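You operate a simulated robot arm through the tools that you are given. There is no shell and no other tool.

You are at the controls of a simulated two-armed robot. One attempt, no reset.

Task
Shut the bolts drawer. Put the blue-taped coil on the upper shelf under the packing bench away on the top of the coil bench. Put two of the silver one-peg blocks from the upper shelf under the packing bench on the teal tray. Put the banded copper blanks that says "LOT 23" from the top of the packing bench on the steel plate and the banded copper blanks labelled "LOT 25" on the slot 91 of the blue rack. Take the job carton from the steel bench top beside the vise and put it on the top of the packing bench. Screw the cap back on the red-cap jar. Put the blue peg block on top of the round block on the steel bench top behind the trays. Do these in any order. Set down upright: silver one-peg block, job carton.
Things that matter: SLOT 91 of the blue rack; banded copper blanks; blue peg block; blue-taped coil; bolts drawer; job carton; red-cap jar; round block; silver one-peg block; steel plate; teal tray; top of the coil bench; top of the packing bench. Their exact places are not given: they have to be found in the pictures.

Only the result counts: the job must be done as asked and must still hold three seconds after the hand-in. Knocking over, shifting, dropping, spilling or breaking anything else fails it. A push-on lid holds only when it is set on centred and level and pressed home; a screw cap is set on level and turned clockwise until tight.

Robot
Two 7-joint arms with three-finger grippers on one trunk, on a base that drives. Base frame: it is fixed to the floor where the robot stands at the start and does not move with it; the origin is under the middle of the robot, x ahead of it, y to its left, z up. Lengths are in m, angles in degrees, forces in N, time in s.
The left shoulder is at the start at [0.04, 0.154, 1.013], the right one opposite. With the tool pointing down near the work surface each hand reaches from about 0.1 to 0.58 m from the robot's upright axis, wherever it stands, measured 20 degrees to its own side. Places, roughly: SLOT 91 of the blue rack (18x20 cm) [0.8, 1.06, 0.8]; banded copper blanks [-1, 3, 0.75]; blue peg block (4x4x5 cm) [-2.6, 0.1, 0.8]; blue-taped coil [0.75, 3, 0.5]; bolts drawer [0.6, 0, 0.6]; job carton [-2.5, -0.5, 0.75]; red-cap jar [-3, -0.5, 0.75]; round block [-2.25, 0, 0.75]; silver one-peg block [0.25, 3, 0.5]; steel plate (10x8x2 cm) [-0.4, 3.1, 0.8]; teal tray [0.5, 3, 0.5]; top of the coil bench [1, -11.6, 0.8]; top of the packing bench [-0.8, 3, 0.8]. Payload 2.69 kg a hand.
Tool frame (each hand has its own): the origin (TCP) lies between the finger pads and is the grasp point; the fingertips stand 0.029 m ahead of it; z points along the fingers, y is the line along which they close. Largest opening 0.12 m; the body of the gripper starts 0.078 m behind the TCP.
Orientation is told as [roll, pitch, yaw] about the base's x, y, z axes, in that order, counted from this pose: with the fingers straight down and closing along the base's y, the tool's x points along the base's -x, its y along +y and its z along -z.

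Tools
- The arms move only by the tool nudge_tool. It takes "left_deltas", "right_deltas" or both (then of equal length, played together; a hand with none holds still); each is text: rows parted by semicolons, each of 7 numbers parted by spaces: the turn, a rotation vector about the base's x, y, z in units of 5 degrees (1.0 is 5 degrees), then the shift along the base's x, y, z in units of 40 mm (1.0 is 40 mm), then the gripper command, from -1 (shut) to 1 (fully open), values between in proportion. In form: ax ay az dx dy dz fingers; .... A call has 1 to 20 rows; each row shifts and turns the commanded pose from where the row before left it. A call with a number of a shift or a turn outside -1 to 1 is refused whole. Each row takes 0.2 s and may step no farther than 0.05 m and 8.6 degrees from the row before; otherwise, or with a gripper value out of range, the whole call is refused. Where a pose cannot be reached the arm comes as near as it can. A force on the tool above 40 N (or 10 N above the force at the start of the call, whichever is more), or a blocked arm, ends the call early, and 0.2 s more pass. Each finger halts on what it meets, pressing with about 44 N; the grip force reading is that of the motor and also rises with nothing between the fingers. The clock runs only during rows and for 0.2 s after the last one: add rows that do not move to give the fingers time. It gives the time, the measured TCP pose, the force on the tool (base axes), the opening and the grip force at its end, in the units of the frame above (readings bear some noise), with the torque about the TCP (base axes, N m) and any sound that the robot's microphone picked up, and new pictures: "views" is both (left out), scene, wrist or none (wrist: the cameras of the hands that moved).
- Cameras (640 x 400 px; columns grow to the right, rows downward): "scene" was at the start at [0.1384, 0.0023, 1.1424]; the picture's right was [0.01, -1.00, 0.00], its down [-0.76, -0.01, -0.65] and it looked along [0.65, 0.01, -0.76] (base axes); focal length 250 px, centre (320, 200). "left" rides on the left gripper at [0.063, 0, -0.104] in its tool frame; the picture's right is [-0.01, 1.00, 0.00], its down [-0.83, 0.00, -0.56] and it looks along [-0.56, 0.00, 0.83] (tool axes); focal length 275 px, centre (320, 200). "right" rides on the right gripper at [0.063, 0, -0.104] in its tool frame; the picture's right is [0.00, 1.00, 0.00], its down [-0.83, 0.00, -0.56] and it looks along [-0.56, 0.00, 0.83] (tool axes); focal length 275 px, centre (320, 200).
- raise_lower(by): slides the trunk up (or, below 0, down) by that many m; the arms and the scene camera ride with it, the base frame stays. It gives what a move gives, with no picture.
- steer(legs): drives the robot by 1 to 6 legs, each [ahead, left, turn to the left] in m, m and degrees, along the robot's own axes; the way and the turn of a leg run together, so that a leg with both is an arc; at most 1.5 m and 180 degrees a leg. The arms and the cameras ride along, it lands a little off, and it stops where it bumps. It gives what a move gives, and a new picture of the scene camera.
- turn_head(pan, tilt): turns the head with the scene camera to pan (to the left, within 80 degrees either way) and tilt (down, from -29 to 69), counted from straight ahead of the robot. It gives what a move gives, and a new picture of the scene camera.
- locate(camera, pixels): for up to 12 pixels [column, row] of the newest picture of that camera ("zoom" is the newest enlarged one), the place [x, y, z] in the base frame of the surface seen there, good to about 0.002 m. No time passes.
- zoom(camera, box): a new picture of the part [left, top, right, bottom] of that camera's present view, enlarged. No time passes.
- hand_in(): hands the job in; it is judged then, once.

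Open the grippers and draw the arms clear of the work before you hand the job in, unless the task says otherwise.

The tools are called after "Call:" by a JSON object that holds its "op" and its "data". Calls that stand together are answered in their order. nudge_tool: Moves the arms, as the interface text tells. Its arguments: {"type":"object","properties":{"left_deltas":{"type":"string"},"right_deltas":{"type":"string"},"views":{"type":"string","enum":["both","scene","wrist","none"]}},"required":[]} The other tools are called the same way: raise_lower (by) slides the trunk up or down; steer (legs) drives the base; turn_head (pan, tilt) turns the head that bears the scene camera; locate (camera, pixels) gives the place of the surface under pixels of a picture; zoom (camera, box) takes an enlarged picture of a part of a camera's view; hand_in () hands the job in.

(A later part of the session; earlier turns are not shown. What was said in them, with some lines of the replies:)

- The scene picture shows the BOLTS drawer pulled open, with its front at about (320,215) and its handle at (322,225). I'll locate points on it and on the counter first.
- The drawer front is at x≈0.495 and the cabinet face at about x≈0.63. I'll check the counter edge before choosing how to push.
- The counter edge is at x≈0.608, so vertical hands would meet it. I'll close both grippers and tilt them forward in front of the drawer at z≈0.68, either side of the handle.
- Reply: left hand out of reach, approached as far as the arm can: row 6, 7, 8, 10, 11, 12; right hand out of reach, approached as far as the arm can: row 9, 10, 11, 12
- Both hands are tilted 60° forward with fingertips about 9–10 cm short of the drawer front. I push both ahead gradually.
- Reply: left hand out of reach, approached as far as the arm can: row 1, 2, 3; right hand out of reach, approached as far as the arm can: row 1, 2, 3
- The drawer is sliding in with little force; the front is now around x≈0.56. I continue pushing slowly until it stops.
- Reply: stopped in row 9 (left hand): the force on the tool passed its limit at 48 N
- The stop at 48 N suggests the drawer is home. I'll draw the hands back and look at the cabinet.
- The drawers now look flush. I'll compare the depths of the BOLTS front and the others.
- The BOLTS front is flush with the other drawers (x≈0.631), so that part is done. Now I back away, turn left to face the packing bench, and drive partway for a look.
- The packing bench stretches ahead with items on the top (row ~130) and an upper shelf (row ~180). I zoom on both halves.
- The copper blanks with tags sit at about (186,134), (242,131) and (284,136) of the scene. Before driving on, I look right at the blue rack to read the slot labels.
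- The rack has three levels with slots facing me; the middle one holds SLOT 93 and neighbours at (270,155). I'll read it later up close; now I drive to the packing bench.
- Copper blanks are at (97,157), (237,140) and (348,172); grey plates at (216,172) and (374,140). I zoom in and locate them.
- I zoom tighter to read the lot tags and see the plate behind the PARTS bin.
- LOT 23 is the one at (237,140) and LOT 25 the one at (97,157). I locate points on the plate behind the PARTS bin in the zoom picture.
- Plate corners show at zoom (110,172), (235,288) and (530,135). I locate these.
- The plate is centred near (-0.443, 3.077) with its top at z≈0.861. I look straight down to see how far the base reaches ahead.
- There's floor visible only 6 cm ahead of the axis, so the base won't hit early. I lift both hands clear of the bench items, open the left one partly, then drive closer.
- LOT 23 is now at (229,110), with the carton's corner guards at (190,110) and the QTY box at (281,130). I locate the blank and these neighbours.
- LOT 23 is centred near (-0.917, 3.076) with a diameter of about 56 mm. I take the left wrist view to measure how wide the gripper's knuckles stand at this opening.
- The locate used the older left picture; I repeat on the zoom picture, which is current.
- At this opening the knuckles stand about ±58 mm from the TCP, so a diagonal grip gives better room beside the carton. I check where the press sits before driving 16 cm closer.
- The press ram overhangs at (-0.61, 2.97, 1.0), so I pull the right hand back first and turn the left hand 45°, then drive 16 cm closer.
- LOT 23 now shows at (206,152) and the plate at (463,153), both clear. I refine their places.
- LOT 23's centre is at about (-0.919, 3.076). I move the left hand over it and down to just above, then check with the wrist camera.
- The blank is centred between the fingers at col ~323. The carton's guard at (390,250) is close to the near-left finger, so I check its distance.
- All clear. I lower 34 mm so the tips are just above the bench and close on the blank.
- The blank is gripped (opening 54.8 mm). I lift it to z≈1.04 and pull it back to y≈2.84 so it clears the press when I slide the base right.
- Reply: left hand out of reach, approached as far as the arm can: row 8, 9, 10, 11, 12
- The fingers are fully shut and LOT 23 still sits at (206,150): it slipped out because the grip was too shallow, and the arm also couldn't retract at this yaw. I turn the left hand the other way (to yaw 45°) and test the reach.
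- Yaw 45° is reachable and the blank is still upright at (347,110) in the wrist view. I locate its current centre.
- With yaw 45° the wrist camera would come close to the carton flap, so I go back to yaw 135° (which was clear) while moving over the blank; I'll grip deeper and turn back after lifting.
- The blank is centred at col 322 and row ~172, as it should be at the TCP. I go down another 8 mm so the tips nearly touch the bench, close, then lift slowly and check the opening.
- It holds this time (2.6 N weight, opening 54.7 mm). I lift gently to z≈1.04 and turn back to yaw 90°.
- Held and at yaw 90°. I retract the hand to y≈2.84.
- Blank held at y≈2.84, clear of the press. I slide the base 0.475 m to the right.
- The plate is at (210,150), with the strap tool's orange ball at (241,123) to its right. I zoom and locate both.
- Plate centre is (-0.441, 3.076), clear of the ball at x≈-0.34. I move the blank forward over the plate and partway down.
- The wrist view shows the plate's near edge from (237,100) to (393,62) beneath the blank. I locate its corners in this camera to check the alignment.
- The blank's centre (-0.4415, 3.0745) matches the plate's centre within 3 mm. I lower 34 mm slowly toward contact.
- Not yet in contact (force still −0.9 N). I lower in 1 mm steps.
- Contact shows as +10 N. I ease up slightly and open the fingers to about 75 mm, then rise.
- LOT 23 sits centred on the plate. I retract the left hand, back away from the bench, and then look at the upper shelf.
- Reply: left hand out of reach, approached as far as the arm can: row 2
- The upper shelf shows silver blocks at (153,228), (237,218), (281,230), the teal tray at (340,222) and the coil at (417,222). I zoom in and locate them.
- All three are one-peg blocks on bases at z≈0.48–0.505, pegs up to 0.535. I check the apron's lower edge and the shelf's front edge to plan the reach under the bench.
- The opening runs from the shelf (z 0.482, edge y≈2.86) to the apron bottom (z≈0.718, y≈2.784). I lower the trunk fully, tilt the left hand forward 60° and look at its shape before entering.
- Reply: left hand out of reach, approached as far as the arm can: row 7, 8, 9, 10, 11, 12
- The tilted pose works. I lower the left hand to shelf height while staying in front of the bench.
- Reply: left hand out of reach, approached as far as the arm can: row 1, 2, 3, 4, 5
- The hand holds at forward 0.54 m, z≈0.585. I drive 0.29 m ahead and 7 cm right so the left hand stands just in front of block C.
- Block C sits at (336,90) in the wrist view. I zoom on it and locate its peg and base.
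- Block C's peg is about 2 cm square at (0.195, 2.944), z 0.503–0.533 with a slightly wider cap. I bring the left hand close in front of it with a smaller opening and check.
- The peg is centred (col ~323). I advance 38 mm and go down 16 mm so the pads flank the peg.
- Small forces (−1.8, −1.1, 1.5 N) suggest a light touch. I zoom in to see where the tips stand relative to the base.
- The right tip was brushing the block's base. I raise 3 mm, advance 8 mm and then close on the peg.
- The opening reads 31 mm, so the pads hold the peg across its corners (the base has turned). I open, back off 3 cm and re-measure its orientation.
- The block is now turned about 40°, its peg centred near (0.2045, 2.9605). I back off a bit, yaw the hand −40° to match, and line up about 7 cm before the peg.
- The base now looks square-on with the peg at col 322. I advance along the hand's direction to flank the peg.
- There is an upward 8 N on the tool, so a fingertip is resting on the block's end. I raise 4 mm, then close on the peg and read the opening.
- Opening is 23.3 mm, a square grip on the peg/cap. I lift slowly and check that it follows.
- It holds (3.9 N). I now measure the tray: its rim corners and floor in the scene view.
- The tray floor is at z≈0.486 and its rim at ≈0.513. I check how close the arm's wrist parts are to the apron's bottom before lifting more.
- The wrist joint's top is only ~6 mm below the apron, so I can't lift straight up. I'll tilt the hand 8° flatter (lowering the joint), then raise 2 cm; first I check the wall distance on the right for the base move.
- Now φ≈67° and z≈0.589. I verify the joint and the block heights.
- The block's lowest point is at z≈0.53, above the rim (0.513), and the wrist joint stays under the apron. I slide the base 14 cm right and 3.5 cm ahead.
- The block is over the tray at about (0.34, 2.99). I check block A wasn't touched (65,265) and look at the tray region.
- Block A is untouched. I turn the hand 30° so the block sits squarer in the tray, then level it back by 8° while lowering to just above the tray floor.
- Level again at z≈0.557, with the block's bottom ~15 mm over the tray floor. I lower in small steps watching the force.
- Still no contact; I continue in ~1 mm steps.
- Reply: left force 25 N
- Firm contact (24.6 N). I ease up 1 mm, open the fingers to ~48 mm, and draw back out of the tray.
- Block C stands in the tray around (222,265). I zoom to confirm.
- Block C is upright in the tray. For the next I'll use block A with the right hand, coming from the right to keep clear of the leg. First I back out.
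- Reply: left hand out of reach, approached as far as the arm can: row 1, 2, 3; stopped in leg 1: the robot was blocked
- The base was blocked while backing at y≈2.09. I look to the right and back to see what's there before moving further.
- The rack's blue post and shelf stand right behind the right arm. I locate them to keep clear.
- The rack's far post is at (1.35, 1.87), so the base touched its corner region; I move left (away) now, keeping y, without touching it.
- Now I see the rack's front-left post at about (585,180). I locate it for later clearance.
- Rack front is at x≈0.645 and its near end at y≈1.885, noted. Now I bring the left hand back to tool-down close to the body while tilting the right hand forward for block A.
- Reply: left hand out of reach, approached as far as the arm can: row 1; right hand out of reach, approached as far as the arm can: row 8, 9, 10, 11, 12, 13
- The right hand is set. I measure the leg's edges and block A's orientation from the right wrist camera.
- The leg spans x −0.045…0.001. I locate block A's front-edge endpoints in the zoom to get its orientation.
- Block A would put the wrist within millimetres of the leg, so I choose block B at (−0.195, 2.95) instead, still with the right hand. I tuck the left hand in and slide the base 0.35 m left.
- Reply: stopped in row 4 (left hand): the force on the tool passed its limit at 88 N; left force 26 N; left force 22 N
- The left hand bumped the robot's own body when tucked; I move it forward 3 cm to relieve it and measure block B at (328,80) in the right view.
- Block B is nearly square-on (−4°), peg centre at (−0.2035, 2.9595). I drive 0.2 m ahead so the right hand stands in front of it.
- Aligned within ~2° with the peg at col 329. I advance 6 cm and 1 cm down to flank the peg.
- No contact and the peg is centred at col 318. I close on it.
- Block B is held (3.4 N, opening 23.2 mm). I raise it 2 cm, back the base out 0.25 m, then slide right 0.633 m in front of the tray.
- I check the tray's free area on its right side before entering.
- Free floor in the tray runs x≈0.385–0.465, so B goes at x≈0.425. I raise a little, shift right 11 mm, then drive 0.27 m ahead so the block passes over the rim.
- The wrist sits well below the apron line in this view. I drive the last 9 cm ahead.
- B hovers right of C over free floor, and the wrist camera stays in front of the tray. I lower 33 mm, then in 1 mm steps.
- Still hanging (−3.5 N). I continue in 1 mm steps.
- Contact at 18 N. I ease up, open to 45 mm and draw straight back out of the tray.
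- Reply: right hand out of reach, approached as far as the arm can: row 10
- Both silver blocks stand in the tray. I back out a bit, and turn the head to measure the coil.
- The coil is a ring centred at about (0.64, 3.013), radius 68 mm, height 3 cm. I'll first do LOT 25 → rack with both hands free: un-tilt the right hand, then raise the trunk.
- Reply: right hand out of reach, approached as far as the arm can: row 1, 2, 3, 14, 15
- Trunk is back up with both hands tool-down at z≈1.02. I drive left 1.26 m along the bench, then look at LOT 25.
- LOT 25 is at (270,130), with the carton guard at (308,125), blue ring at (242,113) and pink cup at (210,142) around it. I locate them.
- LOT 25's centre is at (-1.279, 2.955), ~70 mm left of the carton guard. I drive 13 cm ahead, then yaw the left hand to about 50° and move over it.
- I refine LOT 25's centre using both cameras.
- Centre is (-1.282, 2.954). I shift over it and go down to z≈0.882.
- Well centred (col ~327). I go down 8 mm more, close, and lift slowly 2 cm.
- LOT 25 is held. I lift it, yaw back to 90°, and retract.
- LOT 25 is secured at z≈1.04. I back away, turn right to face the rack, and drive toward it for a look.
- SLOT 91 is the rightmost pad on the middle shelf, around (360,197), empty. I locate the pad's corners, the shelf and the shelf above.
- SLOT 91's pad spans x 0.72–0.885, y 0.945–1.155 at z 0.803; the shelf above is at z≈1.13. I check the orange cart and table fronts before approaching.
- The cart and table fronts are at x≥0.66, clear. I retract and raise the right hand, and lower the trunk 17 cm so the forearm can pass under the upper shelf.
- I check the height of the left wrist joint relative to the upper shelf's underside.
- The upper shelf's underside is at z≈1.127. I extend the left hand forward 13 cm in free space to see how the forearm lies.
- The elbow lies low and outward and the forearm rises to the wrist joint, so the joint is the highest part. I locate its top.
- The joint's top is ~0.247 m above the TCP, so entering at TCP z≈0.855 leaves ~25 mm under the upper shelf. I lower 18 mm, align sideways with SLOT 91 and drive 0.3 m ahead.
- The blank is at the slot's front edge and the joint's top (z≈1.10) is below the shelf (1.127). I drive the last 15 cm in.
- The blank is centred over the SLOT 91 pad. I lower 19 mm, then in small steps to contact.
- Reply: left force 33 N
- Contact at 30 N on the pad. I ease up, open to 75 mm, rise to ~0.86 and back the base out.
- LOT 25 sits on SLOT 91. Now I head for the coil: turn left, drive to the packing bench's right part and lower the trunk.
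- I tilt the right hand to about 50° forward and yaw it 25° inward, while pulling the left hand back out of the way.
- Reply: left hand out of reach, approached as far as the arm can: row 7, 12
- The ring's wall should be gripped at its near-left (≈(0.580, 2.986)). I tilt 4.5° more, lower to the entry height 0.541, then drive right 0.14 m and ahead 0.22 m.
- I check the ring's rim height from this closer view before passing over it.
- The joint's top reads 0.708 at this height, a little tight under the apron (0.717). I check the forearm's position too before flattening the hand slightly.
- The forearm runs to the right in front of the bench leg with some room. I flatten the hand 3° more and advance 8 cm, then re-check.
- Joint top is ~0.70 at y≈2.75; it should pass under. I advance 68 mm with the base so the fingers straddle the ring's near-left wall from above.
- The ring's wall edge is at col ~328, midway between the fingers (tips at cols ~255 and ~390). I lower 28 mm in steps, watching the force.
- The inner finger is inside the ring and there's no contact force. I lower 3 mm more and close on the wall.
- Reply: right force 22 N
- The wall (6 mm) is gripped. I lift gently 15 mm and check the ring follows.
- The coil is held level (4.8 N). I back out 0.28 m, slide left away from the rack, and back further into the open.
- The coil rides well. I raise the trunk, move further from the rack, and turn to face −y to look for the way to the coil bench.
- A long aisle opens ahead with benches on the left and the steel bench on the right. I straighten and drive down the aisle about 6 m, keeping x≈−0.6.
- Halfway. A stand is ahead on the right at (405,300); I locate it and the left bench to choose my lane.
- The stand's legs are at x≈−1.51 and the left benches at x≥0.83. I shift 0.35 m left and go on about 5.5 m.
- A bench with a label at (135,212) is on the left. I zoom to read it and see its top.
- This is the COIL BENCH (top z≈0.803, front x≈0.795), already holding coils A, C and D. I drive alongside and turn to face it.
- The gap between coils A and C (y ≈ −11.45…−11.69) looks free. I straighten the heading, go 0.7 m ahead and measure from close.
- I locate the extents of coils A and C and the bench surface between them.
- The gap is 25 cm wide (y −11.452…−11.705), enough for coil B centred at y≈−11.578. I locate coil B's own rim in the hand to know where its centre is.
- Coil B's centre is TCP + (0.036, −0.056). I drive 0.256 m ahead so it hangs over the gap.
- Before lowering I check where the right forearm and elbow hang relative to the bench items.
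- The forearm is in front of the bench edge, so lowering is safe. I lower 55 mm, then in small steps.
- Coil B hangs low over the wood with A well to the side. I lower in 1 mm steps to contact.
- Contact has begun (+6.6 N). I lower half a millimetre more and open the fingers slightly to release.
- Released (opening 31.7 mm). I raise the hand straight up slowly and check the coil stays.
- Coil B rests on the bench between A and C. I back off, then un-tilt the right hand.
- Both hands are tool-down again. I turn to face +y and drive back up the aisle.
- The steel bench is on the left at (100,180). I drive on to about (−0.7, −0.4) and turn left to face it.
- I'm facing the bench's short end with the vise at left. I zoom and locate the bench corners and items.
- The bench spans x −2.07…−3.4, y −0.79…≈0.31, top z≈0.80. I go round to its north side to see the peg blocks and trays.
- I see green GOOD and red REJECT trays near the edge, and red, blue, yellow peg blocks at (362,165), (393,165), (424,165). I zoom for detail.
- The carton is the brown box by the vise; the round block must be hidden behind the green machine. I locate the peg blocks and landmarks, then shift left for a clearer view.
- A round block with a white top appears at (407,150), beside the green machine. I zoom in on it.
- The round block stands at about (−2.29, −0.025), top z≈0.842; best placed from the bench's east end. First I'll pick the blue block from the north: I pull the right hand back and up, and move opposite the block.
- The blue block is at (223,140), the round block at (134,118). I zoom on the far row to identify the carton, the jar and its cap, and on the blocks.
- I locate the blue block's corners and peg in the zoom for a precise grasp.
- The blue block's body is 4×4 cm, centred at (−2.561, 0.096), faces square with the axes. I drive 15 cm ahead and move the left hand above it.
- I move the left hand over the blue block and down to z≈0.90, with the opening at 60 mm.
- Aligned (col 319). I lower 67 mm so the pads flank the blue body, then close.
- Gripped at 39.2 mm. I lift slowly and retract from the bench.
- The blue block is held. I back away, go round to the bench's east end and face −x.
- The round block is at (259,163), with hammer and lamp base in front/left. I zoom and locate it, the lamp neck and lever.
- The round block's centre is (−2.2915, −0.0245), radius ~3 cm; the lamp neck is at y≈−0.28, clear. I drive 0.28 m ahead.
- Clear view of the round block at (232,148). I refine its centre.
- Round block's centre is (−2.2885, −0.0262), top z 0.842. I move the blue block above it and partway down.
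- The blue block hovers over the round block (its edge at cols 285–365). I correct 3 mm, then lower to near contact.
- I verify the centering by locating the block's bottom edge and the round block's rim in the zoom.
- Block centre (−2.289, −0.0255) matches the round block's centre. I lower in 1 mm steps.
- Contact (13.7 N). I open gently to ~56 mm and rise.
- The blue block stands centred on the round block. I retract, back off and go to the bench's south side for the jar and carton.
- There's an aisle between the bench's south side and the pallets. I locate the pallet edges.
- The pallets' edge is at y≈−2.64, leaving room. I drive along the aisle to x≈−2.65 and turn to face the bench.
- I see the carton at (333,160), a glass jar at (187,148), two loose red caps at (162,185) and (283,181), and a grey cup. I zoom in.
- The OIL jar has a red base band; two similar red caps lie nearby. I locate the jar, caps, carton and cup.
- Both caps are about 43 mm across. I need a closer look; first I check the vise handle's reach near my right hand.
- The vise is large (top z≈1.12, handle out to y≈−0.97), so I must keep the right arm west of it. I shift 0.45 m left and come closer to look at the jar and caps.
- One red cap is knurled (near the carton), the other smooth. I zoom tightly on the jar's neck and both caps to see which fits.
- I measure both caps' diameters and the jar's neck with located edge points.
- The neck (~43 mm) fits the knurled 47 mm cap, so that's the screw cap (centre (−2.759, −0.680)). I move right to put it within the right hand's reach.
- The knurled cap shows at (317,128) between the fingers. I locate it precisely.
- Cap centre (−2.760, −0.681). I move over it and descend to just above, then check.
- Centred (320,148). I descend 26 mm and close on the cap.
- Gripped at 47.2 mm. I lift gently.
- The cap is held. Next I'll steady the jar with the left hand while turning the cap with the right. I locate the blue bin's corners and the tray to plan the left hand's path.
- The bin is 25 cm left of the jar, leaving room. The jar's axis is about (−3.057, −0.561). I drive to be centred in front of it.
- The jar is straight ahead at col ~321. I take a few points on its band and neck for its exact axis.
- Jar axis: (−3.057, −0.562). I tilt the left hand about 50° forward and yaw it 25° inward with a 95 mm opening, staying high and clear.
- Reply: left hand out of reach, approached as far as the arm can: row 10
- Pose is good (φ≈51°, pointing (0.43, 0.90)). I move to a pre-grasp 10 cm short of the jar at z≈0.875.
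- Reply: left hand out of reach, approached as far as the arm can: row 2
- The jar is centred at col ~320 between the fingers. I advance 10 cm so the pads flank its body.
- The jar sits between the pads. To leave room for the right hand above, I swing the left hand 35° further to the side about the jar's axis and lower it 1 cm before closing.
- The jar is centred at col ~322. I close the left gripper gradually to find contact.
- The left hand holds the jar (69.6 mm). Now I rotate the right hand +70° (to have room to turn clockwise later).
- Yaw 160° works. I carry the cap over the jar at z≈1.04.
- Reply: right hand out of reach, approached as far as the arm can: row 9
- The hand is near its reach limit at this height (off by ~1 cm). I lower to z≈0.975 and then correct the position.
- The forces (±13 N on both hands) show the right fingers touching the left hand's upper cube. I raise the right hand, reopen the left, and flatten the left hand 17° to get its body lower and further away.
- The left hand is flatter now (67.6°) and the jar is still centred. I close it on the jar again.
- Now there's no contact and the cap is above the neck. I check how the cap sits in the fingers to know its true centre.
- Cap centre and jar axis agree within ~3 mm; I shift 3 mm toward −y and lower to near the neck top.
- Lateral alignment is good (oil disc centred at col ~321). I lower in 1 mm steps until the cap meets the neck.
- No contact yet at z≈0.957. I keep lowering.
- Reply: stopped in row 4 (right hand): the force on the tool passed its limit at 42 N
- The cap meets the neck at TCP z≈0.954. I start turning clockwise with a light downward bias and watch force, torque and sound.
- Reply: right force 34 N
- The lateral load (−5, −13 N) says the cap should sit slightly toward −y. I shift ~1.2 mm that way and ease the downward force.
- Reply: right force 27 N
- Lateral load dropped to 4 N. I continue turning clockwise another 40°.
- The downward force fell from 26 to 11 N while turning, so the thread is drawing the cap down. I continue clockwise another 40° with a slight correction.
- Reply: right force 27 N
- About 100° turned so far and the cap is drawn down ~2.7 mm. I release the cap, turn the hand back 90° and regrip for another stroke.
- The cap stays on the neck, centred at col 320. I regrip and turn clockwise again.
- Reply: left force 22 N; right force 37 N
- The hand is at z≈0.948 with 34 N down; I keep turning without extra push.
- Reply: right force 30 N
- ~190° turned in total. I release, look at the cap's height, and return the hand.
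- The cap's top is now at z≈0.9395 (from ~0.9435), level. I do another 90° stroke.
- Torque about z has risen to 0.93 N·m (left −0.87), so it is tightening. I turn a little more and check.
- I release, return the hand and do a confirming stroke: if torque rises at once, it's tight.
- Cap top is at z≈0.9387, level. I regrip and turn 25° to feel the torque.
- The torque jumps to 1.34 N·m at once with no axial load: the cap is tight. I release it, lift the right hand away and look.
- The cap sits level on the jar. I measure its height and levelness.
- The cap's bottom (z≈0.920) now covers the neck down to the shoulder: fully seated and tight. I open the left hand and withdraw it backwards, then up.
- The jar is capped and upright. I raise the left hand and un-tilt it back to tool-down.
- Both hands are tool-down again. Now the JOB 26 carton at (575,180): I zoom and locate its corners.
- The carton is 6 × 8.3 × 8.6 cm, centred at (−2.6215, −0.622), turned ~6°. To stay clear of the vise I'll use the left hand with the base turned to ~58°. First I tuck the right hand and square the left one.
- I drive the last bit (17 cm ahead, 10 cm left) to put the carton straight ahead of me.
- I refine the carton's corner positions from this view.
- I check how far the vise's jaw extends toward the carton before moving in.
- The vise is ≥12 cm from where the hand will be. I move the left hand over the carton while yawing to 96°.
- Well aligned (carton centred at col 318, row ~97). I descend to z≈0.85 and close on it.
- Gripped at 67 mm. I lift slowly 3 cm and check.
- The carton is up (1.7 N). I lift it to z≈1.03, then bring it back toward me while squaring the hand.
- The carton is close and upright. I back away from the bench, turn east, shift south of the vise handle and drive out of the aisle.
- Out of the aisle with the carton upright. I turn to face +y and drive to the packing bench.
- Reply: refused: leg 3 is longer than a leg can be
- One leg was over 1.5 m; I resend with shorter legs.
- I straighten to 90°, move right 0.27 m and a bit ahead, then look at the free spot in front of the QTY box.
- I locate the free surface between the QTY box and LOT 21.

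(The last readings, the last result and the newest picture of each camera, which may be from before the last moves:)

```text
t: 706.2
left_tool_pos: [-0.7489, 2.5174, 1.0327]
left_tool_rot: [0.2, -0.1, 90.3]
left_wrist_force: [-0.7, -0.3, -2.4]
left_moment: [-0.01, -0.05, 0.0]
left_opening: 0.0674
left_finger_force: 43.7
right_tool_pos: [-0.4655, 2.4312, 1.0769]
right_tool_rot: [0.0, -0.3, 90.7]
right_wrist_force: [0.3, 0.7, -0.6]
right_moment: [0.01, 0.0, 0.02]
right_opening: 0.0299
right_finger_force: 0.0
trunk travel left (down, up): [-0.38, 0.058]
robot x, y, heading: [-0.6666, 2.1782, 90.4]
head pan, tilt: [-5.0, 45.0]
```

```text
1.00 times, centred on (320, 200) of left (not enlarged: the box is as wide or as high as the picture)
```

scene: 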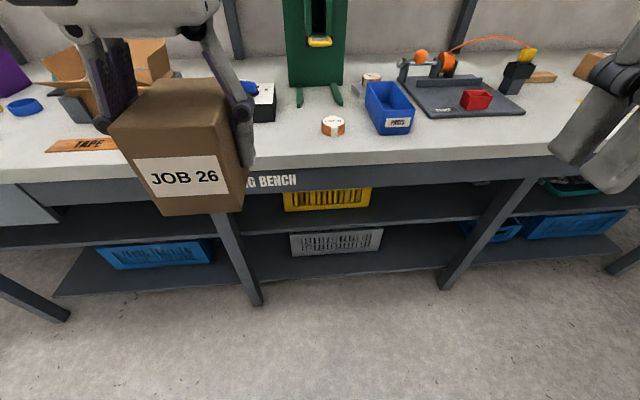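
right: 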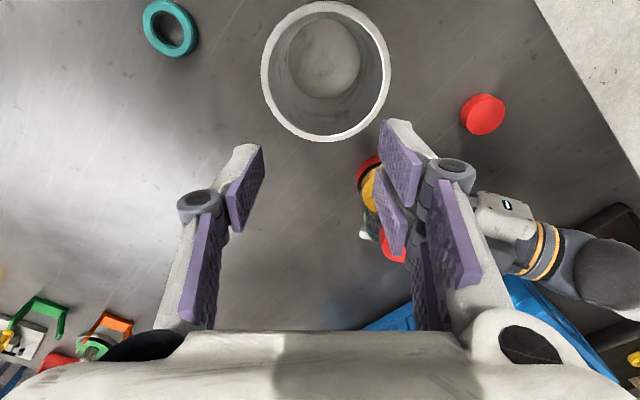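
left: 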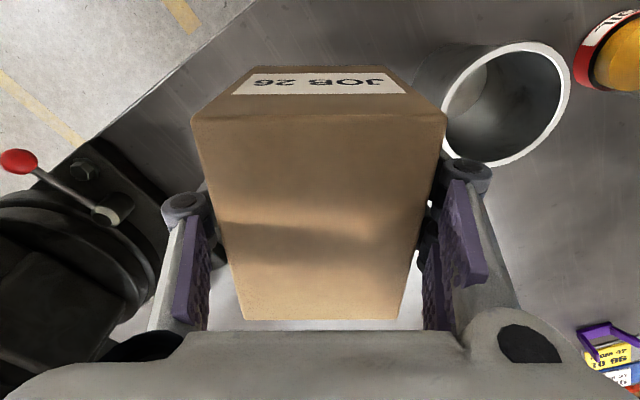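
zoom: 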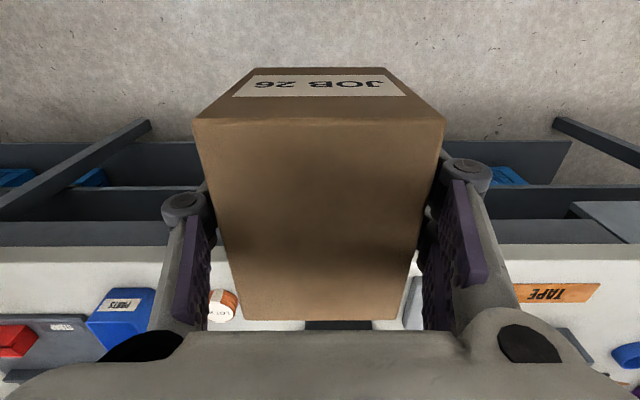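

A good spot is at (−0.74, 2.838): 3 cm in front of the QTY box and ~9 cm from LOT 21 and the grey block. I drive 19 cm ahead and extend the left hand over it.

Call:
{"op": "steer", "data": {"legs": [[0.19, 0, -0.4]]}}

Call:
{"op": "nudge_tool", "data": {"left_deltas": "0 0 0 0.03 0.4 0 -1; 0 0 0 0.04 0.5 0 -1; 0 0 0 0.04 0.5 0 -1; 0 0 0 0.04 0.5 0 -1; 0 0 0 0.04 0.5 0 -1; 0 0 0 0.03 0.5 0 -1; 0 0 0 0 0.35 0 -1; 0 0 0 0 0 -0.5 -1; 0 0 0 0 0 -0.6 -1; 0 0 0 0 0 -0.6 -1; 0 0 0 0 0 -0.5 -1; 0 0 0 0 0 0 -1", "views": "both"}}

```text
t: 707.7
left_tool_pos: [-0.7455, 2.7071, 1.0333]
left_tool_rot: [0.2, -0.1, 89.7]
left_wrist_force: [0.0, -0.1, -1.8]
left_moment: [-0.04, 0.02, 0.0]
left_opening: 0.0673
left_finger_force: 44.2
right_tool_pos: [-0.4617, 2.6209, 1.0786]
right_tool_rot: [0.0, -0.2, 90.1]
right_wrist_force: [-0.1, 0.2, -0.7]
right_moment: [-0.03, 0.02, 0.05]
right_opening: 0.0298
right_finger_force: 0.1
trunk travel left (down, up): [-0.38, 0.058]
robot x, y, heading: [-0.6605, 2.3715, 89.4]
head pan, tilt: [-5.0, 45.0]
```

scene: 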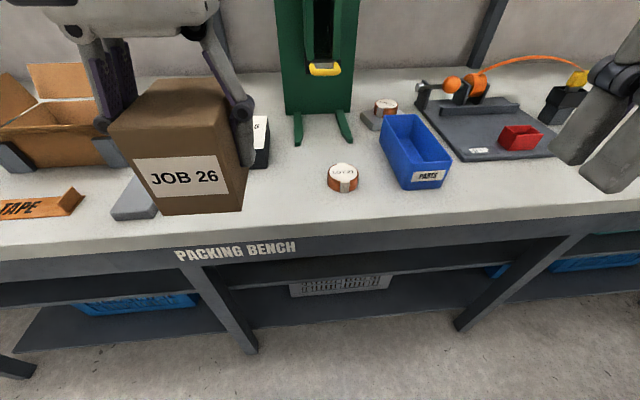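

```text
t: 710.3
left_tool_pos: [-0.736, 2.8394, 0.9437]
left_tool_rot: [0.2, -0.1, 89.7]
left_wrist_force: [0.1, 0.4, -2.3]
left_moment: [0.02, 0.04, -0.01]
left_opening: 0.0676
left_finger_force: 44.0
right_tool_pos: [-0.4624, 2.619, 1.0774]
right_tool_rot: [0.0, -0.3, 90.1]
right_wrist_force: [-0.3, -0.4, -0.6]
right_moment: [-0.01, 0.01, 0.01]
right_opening: 0.0298
right_finger_force: 0.1
trunk travel left (down, up): [-0.38, 0.058]
robot x, y, heading: [-0.6647, 2.3699, 89.8]
head pan, tilt: [-5.0, 45.0]
```

scene: 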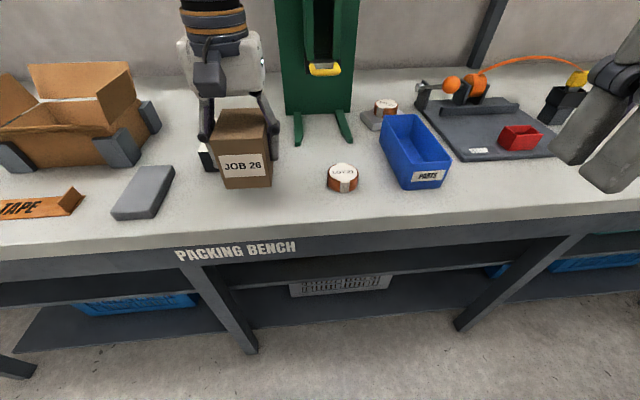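
left: 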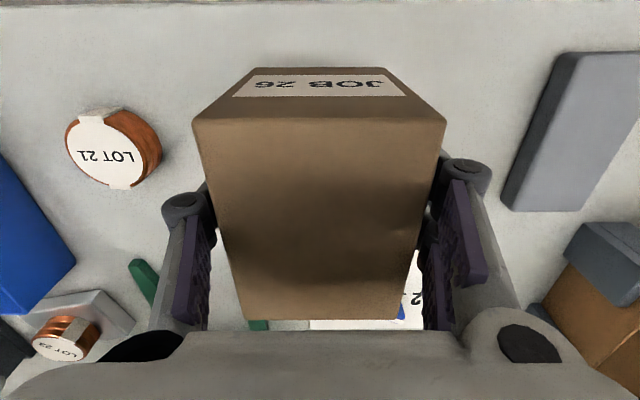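

The carton hangs over the free spot; LOT 23 still sits on its plate at (386,107). I lower 45 mm, then in small steps.

Call:
{"op": "nudge_tool", "data": {"left_deltas": "0 0 0 0 0 -0.4 -1; 0 0 0 0 0 -0.4 -1; 0 0 0 0 0 -0.3 -1; 0 0 0 0 0 0 -1", "views": "none"}}

Call:
{"op": "nudge_tool", "data": {"left_deltas": "0 0 0 0 0 -0.05 -1; 0 0 0 0 0 -0.05 -1; 0 0 0 0 0 0 -1", "views": "none"}}

```text
t: 711.3
left_tool_pos: [-0.7368, 2.8382, 0.8997]
left_tool_rot: [0.1, 0.0, 89.7]
left_wrist_force: [0.8, 1.1, -1.5]
left_moment: [0.0, 0.02, 0.02]
left_opening: 0.0675
left_finger_force: 44.2
right_tool_pos: [-0.4623, 2.6184, 1.0787]
right_tool_rot: [0.0, -0.3, 90.2]
right_wrist_force: [0.3, 0.1, -0.1]
right_moment: [-0.04, -0.03, 0.02]
right_opening: 0.0299
right_finger_force: 0.2
trunk travel left (down, up): [-0.38, 0.058]
robot x, y, heading: [-0.6633, 2.3679, 89.5]
head pan, tilt: [-5.0, 45.0]
```

```text
t: 712.1
left_tool_pos: [-0.7358, 2.8373, 0.8964]
left_tool_rot: [0.2, 0.0, 89.7]
left_wrist_force: [0.1, 0.2, -1.9]
left_moment: [-0.02, 0.03, -0.01]
left_opening: 0.0673
left_finger_force: 44.1
right_tool_pos: [-0.463, 2.6191, 1.0778]
right_tool_rot: [0.1, -0.3, 90.1]
right_wrist_force: [-0.6, -0.3, -1.4]
right_moment: [-0.03, 0.02, -0.03]
right_opening: 0.03
right_finger_force: 0.1
trunk travel left (down, up): [-0.38, 0.058]
robot x, y, heading: [-0.6658, 2.3694, 89.9]
head pan, tilt: [-5.0, 45.0]
```

Call:
{"op": "nudge_tool", "data": {"left_deltas": "0 0 0 0 0 -0.04 -1; 0 0 0 0 0 -0.03 -1; 0 0 0 0 0 0 -1", "views": "none"}}

Call:
{"op": "nudge_tool", "data": {"left_deltas": "0 0 0 0 0 -0.03 -1; 0 0 0 0 0 -0.02 -1; 0 0 0 0 0 0 -1", "views": "none"}}

```text
t: 712.9
left_tool_pos: [-0.737, 2.8376, 0.8942]
left_tool_rot: [0.2, 0.0, 89.7]
left_wrist_force: [-0.3, 0.3, -2.6]
left_moment: [-0.03, 0.03, -0.01]
left_opening: 0.0675
left_finger_force: 44.0
right_tool_pos: [-0.4618, 2.6188, 1.0773]
right_tool_rot: [0.0, -0.3, 90.1]
right_wrist_force: [0.3, 0.7, 0.3]
right_moment: [0.02, -0.01, 0.01]
right_opening: 0.03
right_finger_force: 0.0
trunk travel left (down, up): [-0.38, 0.058]
robot x, y, heading: [-0.6648, 2.3699, 89.6]
head pan, tilt: [-5.0, 45.0]
```

```text
t: 713.7
left_tool_pos: [-0.7362, 2.8375, 0.8915]
left_tool_rot: [0.2, -0.1, 89.6]
left_wrist_force: [0.1, 0.1, -0.5]
left_moment: [0.03, -0.1, 0.02]
left_opening: 0.0675
left_finger_force: 44.7
right_tool_pos: [-0.4613, 2.6182, 1.0783]
right_tool_rot: [0.0, -0.3, 90.0]
right_wrist_force: [0.1, -0.3, 0.9]
right_moment: [-0.01, -0.01, -0.02]
right_opening: 0.0303
right_finger_force: 0.1
trunk travel left (down, up): [-0.38, 0.058]
robot x, y, heading: [-0.6616, 2.3684, 89.9]
head pan, tilt: [-5.0, 45.0]
```

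The force has risen to −0.5 N: just touching. One more millimetre to seat it, then release.

Call:
{"op": "nudge_tool", "data": {"left_deltas": "0 0 0 0 0 -0.02 -1; 0 0 0 0 0 -0.01 -1; 0 0 0 0 0 0 -1", "views": "none"}}

Call:
{"op": "nudge_tool", "data": {"left_deltas": "0 0 0 0 0 0 0.15; 0 0 0 0 0 0 0.25; 0 0 0 0 0 0 0.4; 0 0 0 0 0 0 0.4; 0 0 0 0 0 0.3 0.4; 0 0 0 0 0 0.6 0.4; 0 0 0 0 0 0.8 0.4; 0 0 0 0 0 0.9 0.4; 0 0 0 0 0 0.9 0.4; 0 0 0 0 0 0 0.4", "views": "both"}}

```text
t: 714.5
left_tool_pos: [-0.7353, 2.839, 0.8912]
left_tool_rot: [0.2, -0.2, 89.7]
left_wrist_force: [-0.6, -1.2, 12.3]
left_moment: [0.66, -0.45, -0.01]
left_opening: 0.0677
left_finger_force: 43.9
right_tool_pos: [-0.462, 2.6192, 1.0767]
right_tool_rot: [0.0, -0.5, 90.1]
right_wrist_force: [-0.1, -0.7, 0.3]
right_moment: [-0.01, -0.03, -0.02]
right_opening: 0.0301
right_finger_force: 0.1
trunk travel left (down, up): [-0.38, 0.058]
robot x, y, heading: [-0.6671, 2.367, 89.8]
head pan, tilt: [-5.0, 45.0]
```

```text
t: 716.7
left_tool_pos: [-0.7382, 2.8365, 1.032]
left_tool_rot: [0.1, 0.1, 89.7]
left_wrist_force: [0.4, -0.5, -0.2]
left_moment: [0.01, -0.01, -0.02]
left_opening: 0.0838
left_finger_force: 0.1
right_tool_pos: [-0.462, 2.6206, 1.0775]
right_tool_rot: [0.0, -0.3, 90.0]
right_wrist_force: [-0.5, -0.4, -0.4]
right_moment: [0.01, -0.03, 0.04]
right_opening: 0.0299
right_finger_force: 0.1
trunk travel left (down, up): [-0.38, 0.058]
robot x, y, heading: [-0.6604, 2.3694, 89.6]
head pan, tilt: [-5.0, 45.0]
```

scene: 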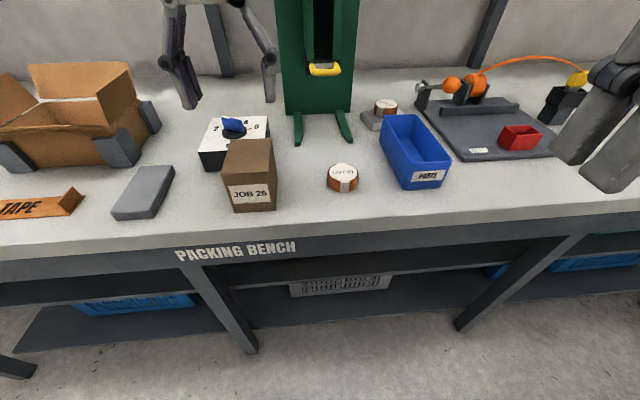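
left: 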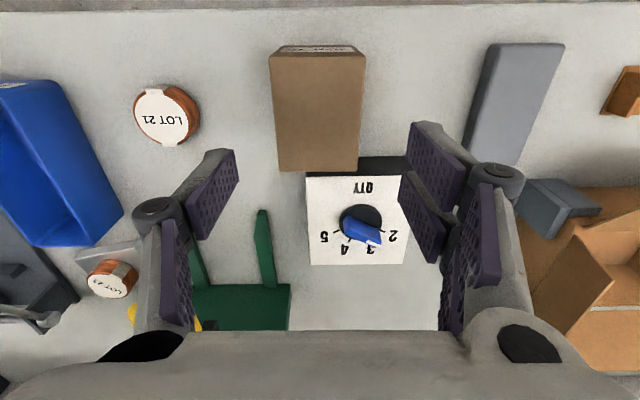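

The carton stands upright on the packing bench. I retract the arms, back off and verify the tray and shelf.

Call:
{"op": "nudge_tool", "data": {"left_deltas": "0 0 0 0 -0.7 0 0.4; 0 0 0 0 -0.7 0 0.4; 0 0 0 0 -0.7 0 0.4; 0 0 0 0 -0.7 0 0.4; 0 0 0 0 -0.7 0 0.4", "right_deltas": "0 0 0 0 0 0 0.4; 0 0 0 0 0 0 0.4; 0 0 0 0 0 0 0.4; 0 0 0 0 0 0 0.4; 0 0 0 0 0 0 0.4", "views": "none"}}

Call:
{"op": "steer", "data": {"legs": [[-0.5, 0, 0], [0, -0.75, 0]]}}

Call:
{"op": "turn_head", "data": {"pan": -10, "tilt": 30}}

```text
t: 717.9
left_tool_pos: [-0.7351, 2.6956, 1.0315]
left_tool_rot: [0.2, -0.1, 89.8]
left_wrist_force: [-0.9, -0.5, -0.6]
left_moment: [0.0, -0.03, 0.0]
left_opening: 0.084
left_finger_force: 0.0
right_tool_pos: [-0.4628, 2.6189, 1.078]
right_tool_rot: [0.1, -0.3, 90.0]
right_wrist_force: [0.0, 0.1, -0.3]
right_moment: [-0.01, 0.0, -0.04]
right_opening: 0.0842
right_finger_force: 0.0
trunk travel left (down, up): [-0.38, 0.058]
robot x, y, heading: [-0.6658, 2.3699, 90.0]
head pan, tilt: [-5.0, 45.0]
```

```text
t: 726.7
left_tool_pos: [0.0187, 2.1761, 1.0316]
left_tool_rot: [0.2, 0.1, 88.6]
left_wrist_force: [0.1, -0.1, -0.3]
left_moment: [-0.02, 0.03, 0.0]
left_opening: 0.0839
left_finger_force: 0.1
right_tool_pos: [0.2915, 2.0918, 1.0783]
right_tool_rot: [-0.1, -0.3, 89.0]
right_wrist_force: [0.9, -0.5, 0.3]
right_moment: [0.02, -0.03, -0.03]
right_opening: 0.0837
right_finger_force: 0.1
trunk travel left (down, up): [-0.38, 0.058]
robot x, y, heading: [0.0865, 1.8437, 88.8]
head pan, tilt: [-5.0, 45.0]
```

scene: 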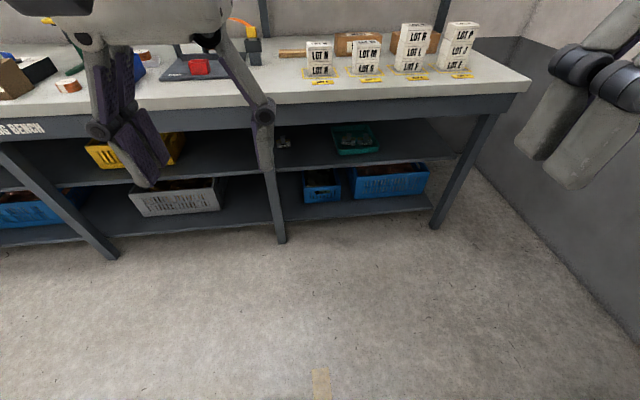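

```text
t: 727.5
left_tool_pos: [0.0188, 2.176, 1.0311]
left_tool_rot: [0.1, 0.0, 88.7]
left_wrist_force: [0.7, -0.3, 0.2]
left_moment: [0.0, 0.0, 0.01]
left_opening: 0.0842
left_finger_force: 0.0
right_tool_pos: [0.2913, 2.0918, 1.077]
right_tool_rot: [0.1, -0.4, 89.1]
right_wrist_force: [-0.2, -0.5, -0.2]
right_moment: [-0.03, 0.0, 0.04]
right_opening: 0.0836
right_finger_force: 0.0
trunk travel left (down, up): [-0.38, 0.058]
robot x, y, heading: [0.0828, 1.8438, 88.6]
head pan, tilt: [-10.0, 30.0]
```

scene: 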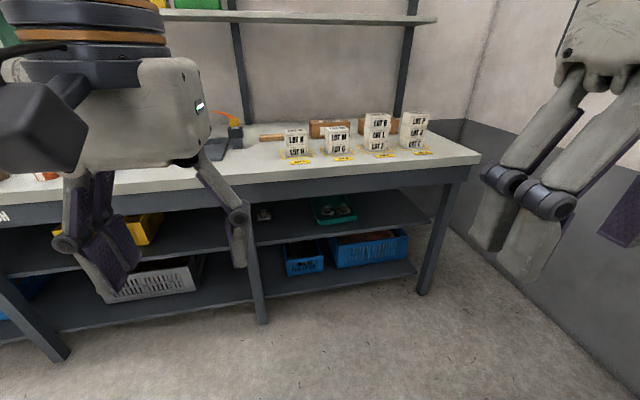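

Call:
{"op": "zoom", "data": {"camera": "scene", "box": [240, 185, 380, 240]}}

Call:
{"op": "turn_head", "data": {"pan": -75, "tilt": 25}}

```text
4.57 times, centred on (310, 212) of scene
```

zoom: 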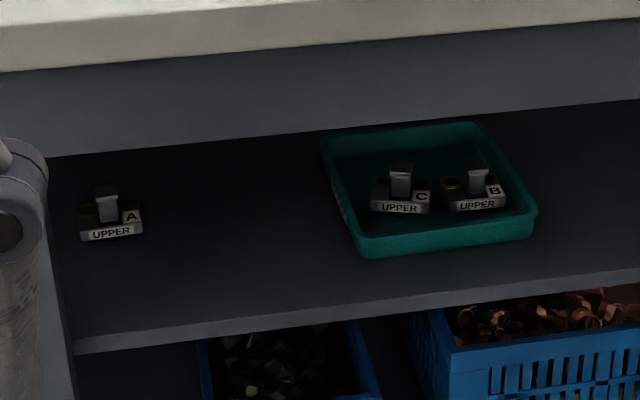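

```text
t: 728.9
left_tool_pos: [0.0188, 2.1757, 1.0302]
left_tool_rot: [0.2, 0.0, 88.7]
left_wrist_force: [-0.4, 1.7, 0.2]
left_moment: [0.0, 0.01, 0.03]
left_opening: 0.0839
left_finger_force: 0.1
right_tool_pos: [0.2906, 2.0919, 1.0771]
right_tool_rot: [0.0, -0.2, 89.1]
right_wrist_force: [0.2, -0.1, 0.1]
right_moment: [0.02, 0.03, -0.01]
right_opening: 0.0839
right_finger_force: 0.2
trunk travel left (down, up): [-0.38, 0.058]
robot x, y, heading: [0.0859, 1.8442, 88.6]
head pan, tilt: [-75.0, 25.0]
```

scene: 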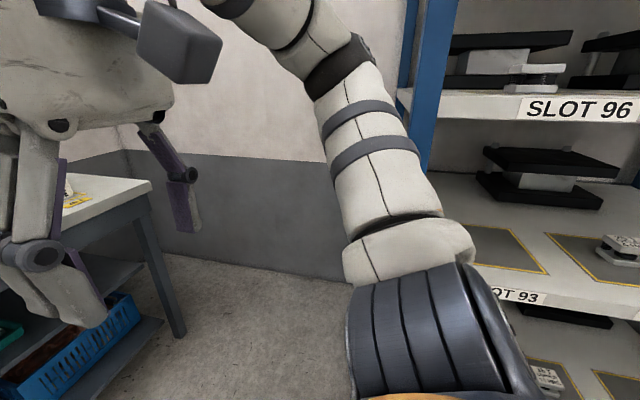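

Both silver blocks stand upright in the teal tray, and everything else was checked when placed. The grippers are open and the arms are clear, so I hand in.

Call:
{"op": "hand_in", "data": {}}

```text
The job is handed in.
```

I finished all seven parts of the job and handed it in; I haven't been told whether it passed.

| Item | State at hand-in |
|---|---|
| Bolts drawer | Shut, its front level with the other drawers. |
| Blue-taped coil | On the coil bench top, between coils A and C. |
| Silver one-peg blocks | Two of them (C and B) stand upright in the teal tray. |
| Copper blanks | LOT 23 is on the steel plate; LOT 25 is on slot 91 of the blue rack. |
| Job carton | Upright on top of the packing bench, in front of the QTY box. |
| Red-cap jar | Cap screwed on level; the torque rose at once when I tried to turn it further, so I took it as tight. |
| Blue peg block | Centred on the round block. |

- **Red cap:** two loose red caps lay near the jar. I used the knurled one, because its size matched the neck; the smooth one stayed where it was.
- **Rack bump:** while backing away from the packing bench, the base bumped the corner of the blue rack and stopped. Later views showed nothing on the rack moved.
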